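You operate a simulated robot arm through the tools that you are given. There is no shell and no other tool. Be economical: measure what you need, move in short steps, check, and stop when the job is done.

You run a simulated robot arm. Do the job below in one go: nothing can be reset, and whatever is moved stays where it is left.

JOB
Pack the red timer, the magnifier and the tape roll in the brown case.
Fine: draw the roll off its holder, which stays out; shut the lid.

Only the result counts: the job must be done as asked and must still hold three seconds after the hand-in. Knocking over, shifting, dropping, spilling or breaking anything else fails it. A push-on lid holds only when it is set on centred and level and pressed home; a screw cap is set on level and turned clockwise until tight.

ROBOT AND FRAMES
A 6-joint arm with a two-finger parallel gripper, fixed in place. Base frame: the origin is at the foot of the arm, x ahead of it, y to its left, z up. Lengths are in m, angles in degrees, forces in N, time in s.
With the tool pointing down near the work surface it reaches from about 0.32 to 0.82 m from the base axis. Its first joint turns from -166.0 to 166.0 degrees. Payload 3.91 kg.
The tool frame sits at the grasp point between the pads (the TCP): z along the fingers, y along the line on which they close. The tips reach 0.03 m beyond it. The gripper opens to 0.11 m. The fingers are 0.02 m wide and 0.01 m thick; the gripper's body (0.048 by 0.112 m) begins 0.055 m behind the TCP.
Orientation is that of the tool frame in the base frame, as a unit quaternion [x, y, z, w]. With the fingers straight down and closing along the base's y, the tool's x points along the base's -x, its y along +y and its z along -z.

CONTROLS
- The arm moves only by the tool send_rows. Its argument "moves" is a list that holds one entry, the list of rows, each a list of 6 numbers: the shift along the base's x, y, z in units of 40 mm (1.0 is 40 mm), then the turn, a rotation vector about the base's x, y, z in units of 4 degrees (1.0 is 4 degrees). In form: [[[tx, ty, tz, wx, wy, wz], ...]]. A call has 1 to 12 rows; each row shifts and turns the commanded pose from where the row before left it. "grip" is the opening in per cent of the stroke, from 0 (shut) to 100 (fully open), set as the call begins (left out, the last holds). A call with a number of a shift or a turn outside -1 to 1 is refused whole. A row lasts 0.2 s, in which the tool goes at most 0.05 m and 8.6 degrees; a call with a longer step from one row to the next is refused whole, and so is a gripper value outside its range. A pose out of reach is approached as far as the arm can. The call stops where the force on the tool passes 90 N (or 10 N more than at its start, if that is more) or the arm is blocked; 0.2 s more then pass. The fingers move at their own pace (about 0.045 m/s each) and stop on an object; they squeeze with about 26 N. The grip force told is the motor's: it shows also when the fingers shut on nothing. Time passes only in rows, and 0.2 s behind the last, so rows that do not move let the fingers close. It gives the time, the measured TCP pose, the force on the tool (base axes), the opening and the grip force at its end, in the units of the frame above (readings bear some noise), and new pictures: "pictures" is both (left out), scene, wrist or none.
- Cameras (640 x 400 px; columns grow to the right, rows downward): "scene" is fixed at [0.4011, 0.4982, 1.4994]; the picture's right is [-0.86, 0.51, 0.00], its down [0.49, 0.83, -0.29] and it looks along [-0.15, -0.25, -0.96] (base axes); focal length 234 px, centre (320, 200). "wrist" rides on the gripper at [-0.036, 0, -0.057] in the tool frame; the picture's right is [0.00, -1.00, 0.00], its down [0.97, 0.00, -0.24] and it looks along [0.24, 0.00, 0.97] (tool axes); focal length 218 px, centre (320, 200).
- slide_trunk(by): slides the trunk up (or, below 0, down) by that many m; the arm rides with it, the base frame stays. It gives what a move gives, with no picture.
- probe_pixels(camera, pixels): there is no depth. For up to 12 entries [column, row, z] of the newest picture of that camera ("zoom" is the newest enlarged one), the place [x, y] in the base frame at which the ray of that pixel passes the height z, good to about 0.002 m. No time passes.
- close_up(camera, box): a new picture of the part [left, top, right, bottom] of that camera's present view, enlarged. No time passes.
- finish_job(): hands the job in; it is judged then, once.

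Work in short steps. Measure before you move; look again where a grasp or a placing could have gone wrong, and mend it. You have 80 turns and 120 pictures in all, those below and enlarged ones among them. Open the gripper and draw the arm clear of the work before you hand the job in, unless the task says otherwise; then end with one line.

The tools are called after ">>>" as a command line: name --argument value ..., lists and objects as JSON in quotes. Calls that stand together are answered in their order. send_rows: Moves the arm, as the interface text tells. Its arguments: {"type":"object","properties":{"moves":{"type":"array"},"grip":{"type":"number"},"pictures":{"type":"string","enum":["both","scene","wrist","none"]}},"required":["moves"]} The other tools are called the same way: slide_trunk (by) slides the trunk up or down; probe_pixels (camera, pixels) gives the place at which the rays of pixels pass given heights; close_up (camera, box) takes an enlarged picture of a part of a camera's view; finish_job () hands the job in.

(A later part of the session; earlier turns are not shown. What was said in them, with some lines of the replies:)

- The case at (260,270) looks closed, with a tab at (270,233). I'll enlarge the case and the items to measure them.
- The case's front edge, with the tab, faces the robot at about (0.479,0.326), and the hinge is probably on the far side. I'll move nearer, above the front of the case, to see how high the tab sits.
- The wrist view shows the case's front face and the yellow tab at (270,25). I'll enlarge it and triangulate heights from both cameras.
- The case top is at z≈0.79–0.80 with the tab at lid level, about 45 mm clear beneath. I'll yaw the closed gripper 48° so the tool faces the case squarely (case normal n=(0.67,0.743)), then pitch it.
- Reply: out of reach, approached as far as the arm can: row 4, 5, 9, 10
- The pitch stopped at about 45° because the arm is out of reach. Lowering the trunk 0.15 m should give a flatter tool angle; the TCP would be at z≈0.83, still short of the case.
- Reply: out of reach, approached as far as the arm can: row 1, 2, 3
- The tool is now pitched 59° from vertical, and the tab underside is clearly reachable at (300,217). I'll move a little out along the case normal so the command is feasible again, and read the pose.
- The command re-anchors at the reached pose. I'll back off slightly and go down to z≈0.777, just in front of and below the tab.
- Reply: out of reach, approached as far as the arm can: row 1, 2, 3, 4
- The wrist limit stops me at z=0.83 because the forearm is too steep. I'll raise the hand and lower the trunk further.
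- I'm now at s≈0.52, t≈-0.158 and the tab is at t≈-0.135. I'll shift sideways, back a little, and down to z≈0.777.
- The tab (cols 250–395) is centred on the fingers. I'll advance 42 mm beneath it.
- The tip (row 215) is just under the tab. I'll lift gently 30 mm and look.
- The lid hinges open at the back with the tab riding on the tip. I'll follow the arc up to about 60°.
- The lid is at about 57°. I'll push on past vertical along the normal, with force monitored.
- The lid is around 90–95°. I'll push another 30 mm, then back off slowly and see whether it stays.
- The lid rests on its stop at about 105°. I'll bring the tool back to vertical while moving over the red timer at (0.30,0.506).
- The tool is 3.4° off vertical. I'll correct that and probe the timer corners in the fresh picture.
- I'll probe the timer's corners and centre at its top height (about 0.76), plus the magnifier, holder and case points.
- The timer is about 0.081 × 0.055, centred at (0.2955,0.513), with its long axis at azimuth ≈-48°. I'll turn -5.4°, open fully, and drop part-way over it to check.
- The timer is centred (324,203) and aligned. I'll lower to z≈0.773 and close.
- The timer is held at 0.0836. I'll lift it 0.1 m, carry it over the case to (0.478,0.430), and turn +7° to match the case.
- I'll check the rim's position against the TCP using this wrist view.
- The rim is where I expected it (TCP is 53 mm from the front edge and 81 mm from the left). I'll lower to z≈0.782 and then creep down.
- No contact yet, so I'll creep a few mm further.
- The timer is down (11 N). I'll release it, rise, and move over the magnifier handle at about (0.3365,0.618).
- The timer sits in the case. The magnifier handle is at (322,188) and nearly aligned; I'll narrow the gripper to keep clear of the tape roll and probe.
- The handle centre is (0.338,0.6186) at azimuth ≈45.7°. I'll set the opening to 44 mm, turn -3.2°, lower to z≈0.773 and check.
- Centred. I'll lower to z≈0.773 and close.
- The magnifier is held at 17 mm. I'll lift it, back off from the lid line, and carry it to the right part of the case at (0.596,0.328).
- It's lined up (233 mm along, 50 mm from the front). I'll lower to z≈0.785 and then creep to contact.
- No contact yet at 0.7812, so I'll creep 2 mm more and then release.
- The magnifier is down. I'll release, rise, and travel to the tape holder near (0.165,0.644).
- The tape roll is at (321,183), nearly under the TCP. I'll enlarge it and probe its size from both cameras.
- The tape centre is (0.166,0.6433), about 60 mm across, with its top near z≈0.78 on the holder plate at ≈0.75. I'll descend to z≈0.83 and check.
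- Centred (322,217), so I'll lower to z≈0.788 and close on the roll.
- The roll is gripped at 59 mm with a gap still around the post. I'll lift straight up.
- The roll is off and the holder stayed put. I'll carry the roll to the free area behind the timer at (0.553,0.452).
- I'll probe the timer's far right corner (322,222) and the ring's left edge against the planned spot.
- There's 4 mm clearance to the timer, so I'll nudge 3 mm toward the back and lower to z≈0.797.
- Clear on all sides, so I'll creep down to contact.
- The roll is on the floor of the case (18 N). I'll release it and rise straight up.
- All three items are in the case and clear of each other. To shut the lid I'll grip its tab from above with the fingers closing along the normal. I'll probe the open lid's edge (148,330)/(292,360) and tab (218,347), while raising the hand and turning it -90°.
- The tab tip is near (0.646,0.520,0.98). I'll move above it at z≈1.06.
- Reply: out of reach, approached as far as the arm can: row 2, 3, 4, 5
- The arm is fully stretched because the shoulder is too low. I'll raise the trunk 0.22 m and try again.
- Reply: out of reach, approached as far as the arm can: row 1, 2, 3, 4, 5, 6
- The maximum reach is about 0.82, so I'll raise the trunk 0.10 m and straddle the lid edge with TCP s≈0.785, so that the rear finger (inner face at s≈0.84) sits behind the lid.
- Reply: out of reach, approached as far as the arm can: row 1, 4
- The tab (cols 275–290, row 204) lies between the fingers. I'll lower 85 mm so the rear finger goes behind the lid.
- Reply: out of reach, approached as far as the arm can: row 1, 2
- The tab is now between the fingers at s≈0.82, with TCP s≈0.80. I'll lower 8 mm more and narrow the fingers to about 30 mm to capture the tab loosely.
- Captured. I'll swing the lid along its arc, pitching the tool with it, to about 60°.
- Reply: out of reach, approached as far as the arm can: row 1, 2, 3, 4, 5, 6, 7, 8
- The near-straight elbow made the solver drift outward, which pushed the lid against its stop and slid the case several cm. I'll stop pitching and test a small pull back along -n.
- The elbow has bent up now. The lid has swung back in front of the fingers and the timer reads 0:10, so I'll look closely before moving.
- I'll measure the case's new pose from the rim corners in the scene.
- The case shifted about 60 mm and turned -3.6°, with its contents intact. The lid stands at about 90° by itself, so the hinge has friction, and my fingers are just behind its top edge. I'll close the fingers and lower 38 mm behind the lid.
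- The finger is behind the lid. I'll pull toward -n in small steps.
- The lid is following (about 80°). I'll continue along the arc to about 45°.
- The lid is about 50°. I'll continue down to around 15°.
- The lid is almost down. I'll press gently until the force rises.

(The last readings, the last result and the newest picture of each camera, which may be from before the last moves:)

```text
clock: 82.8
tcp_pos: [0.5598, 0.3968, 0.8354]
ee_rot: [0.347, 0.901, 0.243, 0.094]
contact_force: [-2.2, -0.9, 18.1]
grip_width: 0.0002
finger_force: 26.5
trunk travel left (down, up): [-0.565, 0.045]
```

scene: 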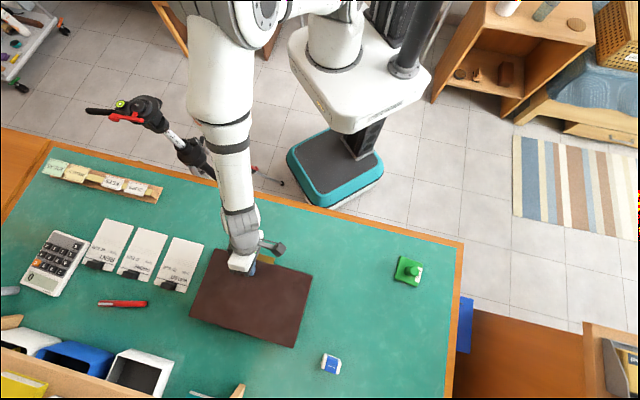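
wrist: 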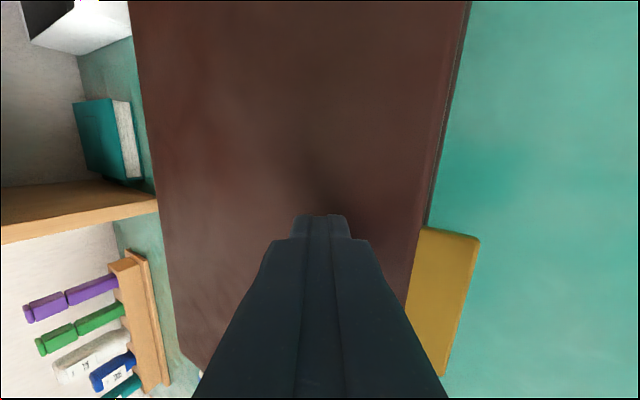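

The lid is closed and bearing 18 N. I'll rise, draw back toward the robot, and inspect the seam.

>>> send_rows --moves '[[[0, 0, 0.5, 0, 0, 0], [0, 0, 0.9, 0, 0, 0], [-0.4, -0.4, 0.8, 0, 0, 0], [-0.6, -0.6, 0.6, 0, 0, 0], [-0.6, -0.6, 0.5, 0, 0, 0], [-0.6, -0.6, 0.3, 0, 0, 0], [-0.5, -0.5, 0, 0, 0, 0]]]' --grip 0

>>> close_up --camera "scene" --box '[160, 230, 340, 360]'

```text
clock: 84.4
tcp_pos: [0.4509, 0.2867, 0.9805]
ee_rot: [0.347, 0.902, 0.24, 0.094]
contact_force: [0.4, -0.1, -0.5]
grip_width: 0.0
finger_force: 26.3
trunk travel left (down, up): [-0.565, 0.045]
```

scene: 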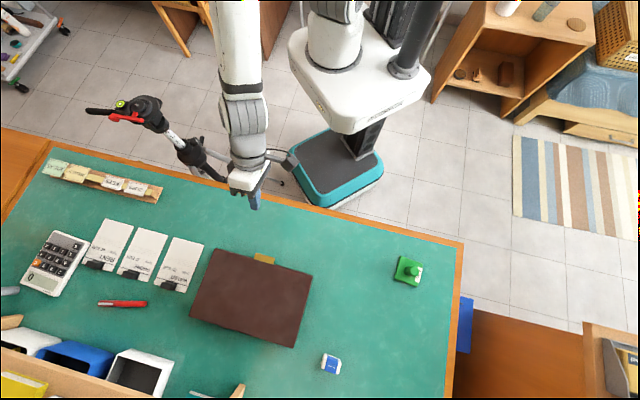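
wrist: 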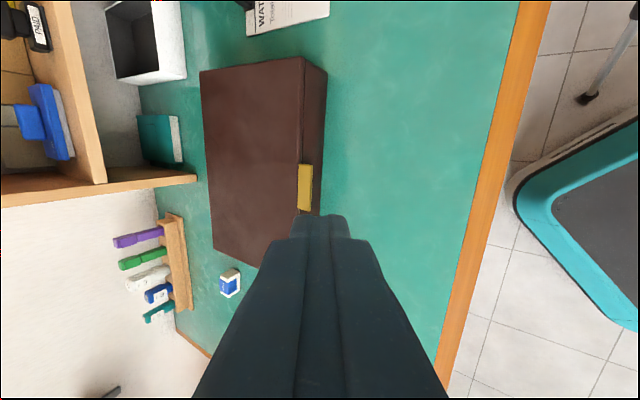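

```text
3.08 times, centred on (250, 295) of scene
```

zoom: 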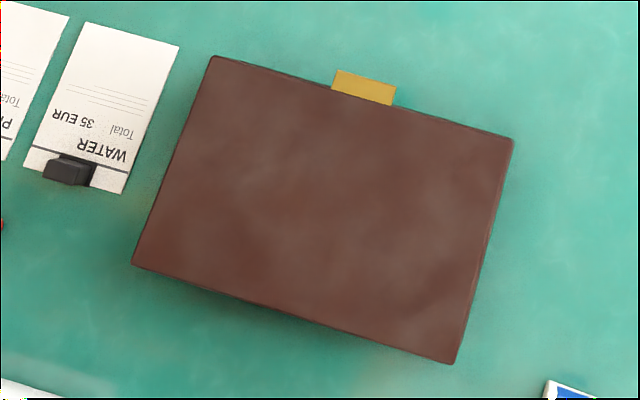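

The lid looks shut, and the card, eraser, pen and holder are where they were at the start. I'll check the front seam in a wrist close-up.

>>> close_up --camera "wrist" --box '[190, 40, 340, 280]'

>>> send_rows --moves '[[[-0.5, -0.5, 0.5, 0, 0, 0], [-0.5, -0.5, 0.5, 0, 0, 0], [0, 0, 0.5, 0, 0, 0], [0, 0, 0, 0, 0, 0]]]' --grip 100

```text
1.67 times, centred on (265, 160) of wrist
```

zoom: 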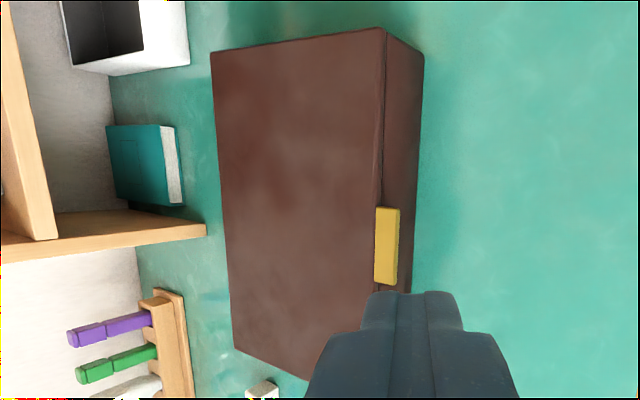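

```text
clock: 85.4
tcp_pos: [0.4136, 0.2471, 1.0403]
ee_rot: [0.347, 0.902, 0.24, 0.093]
contact_force: [0.2, -0.1, 0.4]
grip_width: 0.0866
finger_force: 0.1
trunk travel left (down, up): [-0.565, 0.045]
```

scene: 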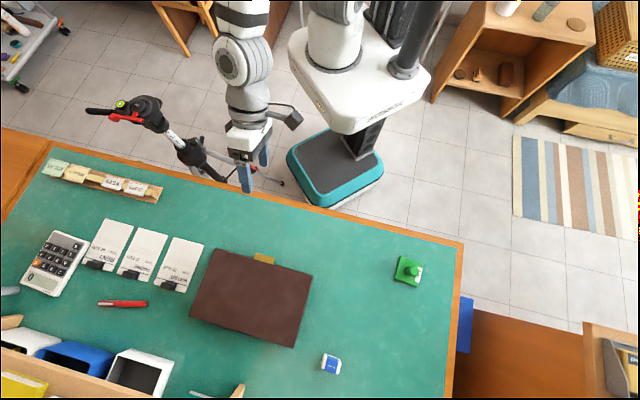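
wrist: 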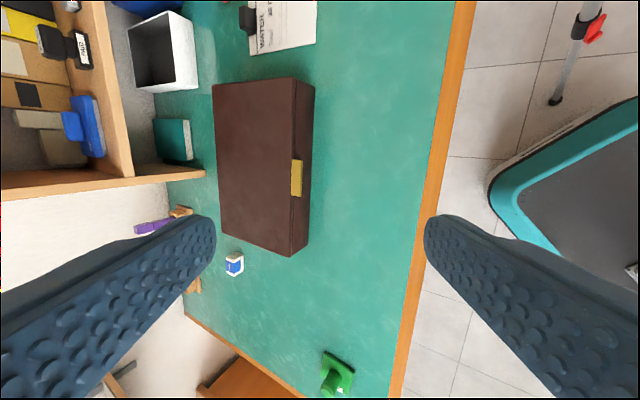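

The seam is shut evenly, the holder is standing on the table, and the gripper is open and clear of the work, so I'm handing in.

>>> finish_job

```text
The job is handed in.
```

The red timer, magnifier and tape roll are in the brown case with the lid shut, and the holder stays out on the table; while I was closing the lid the case slid about 6 cm and the timer got set running (it read 0:10, then 0:08).
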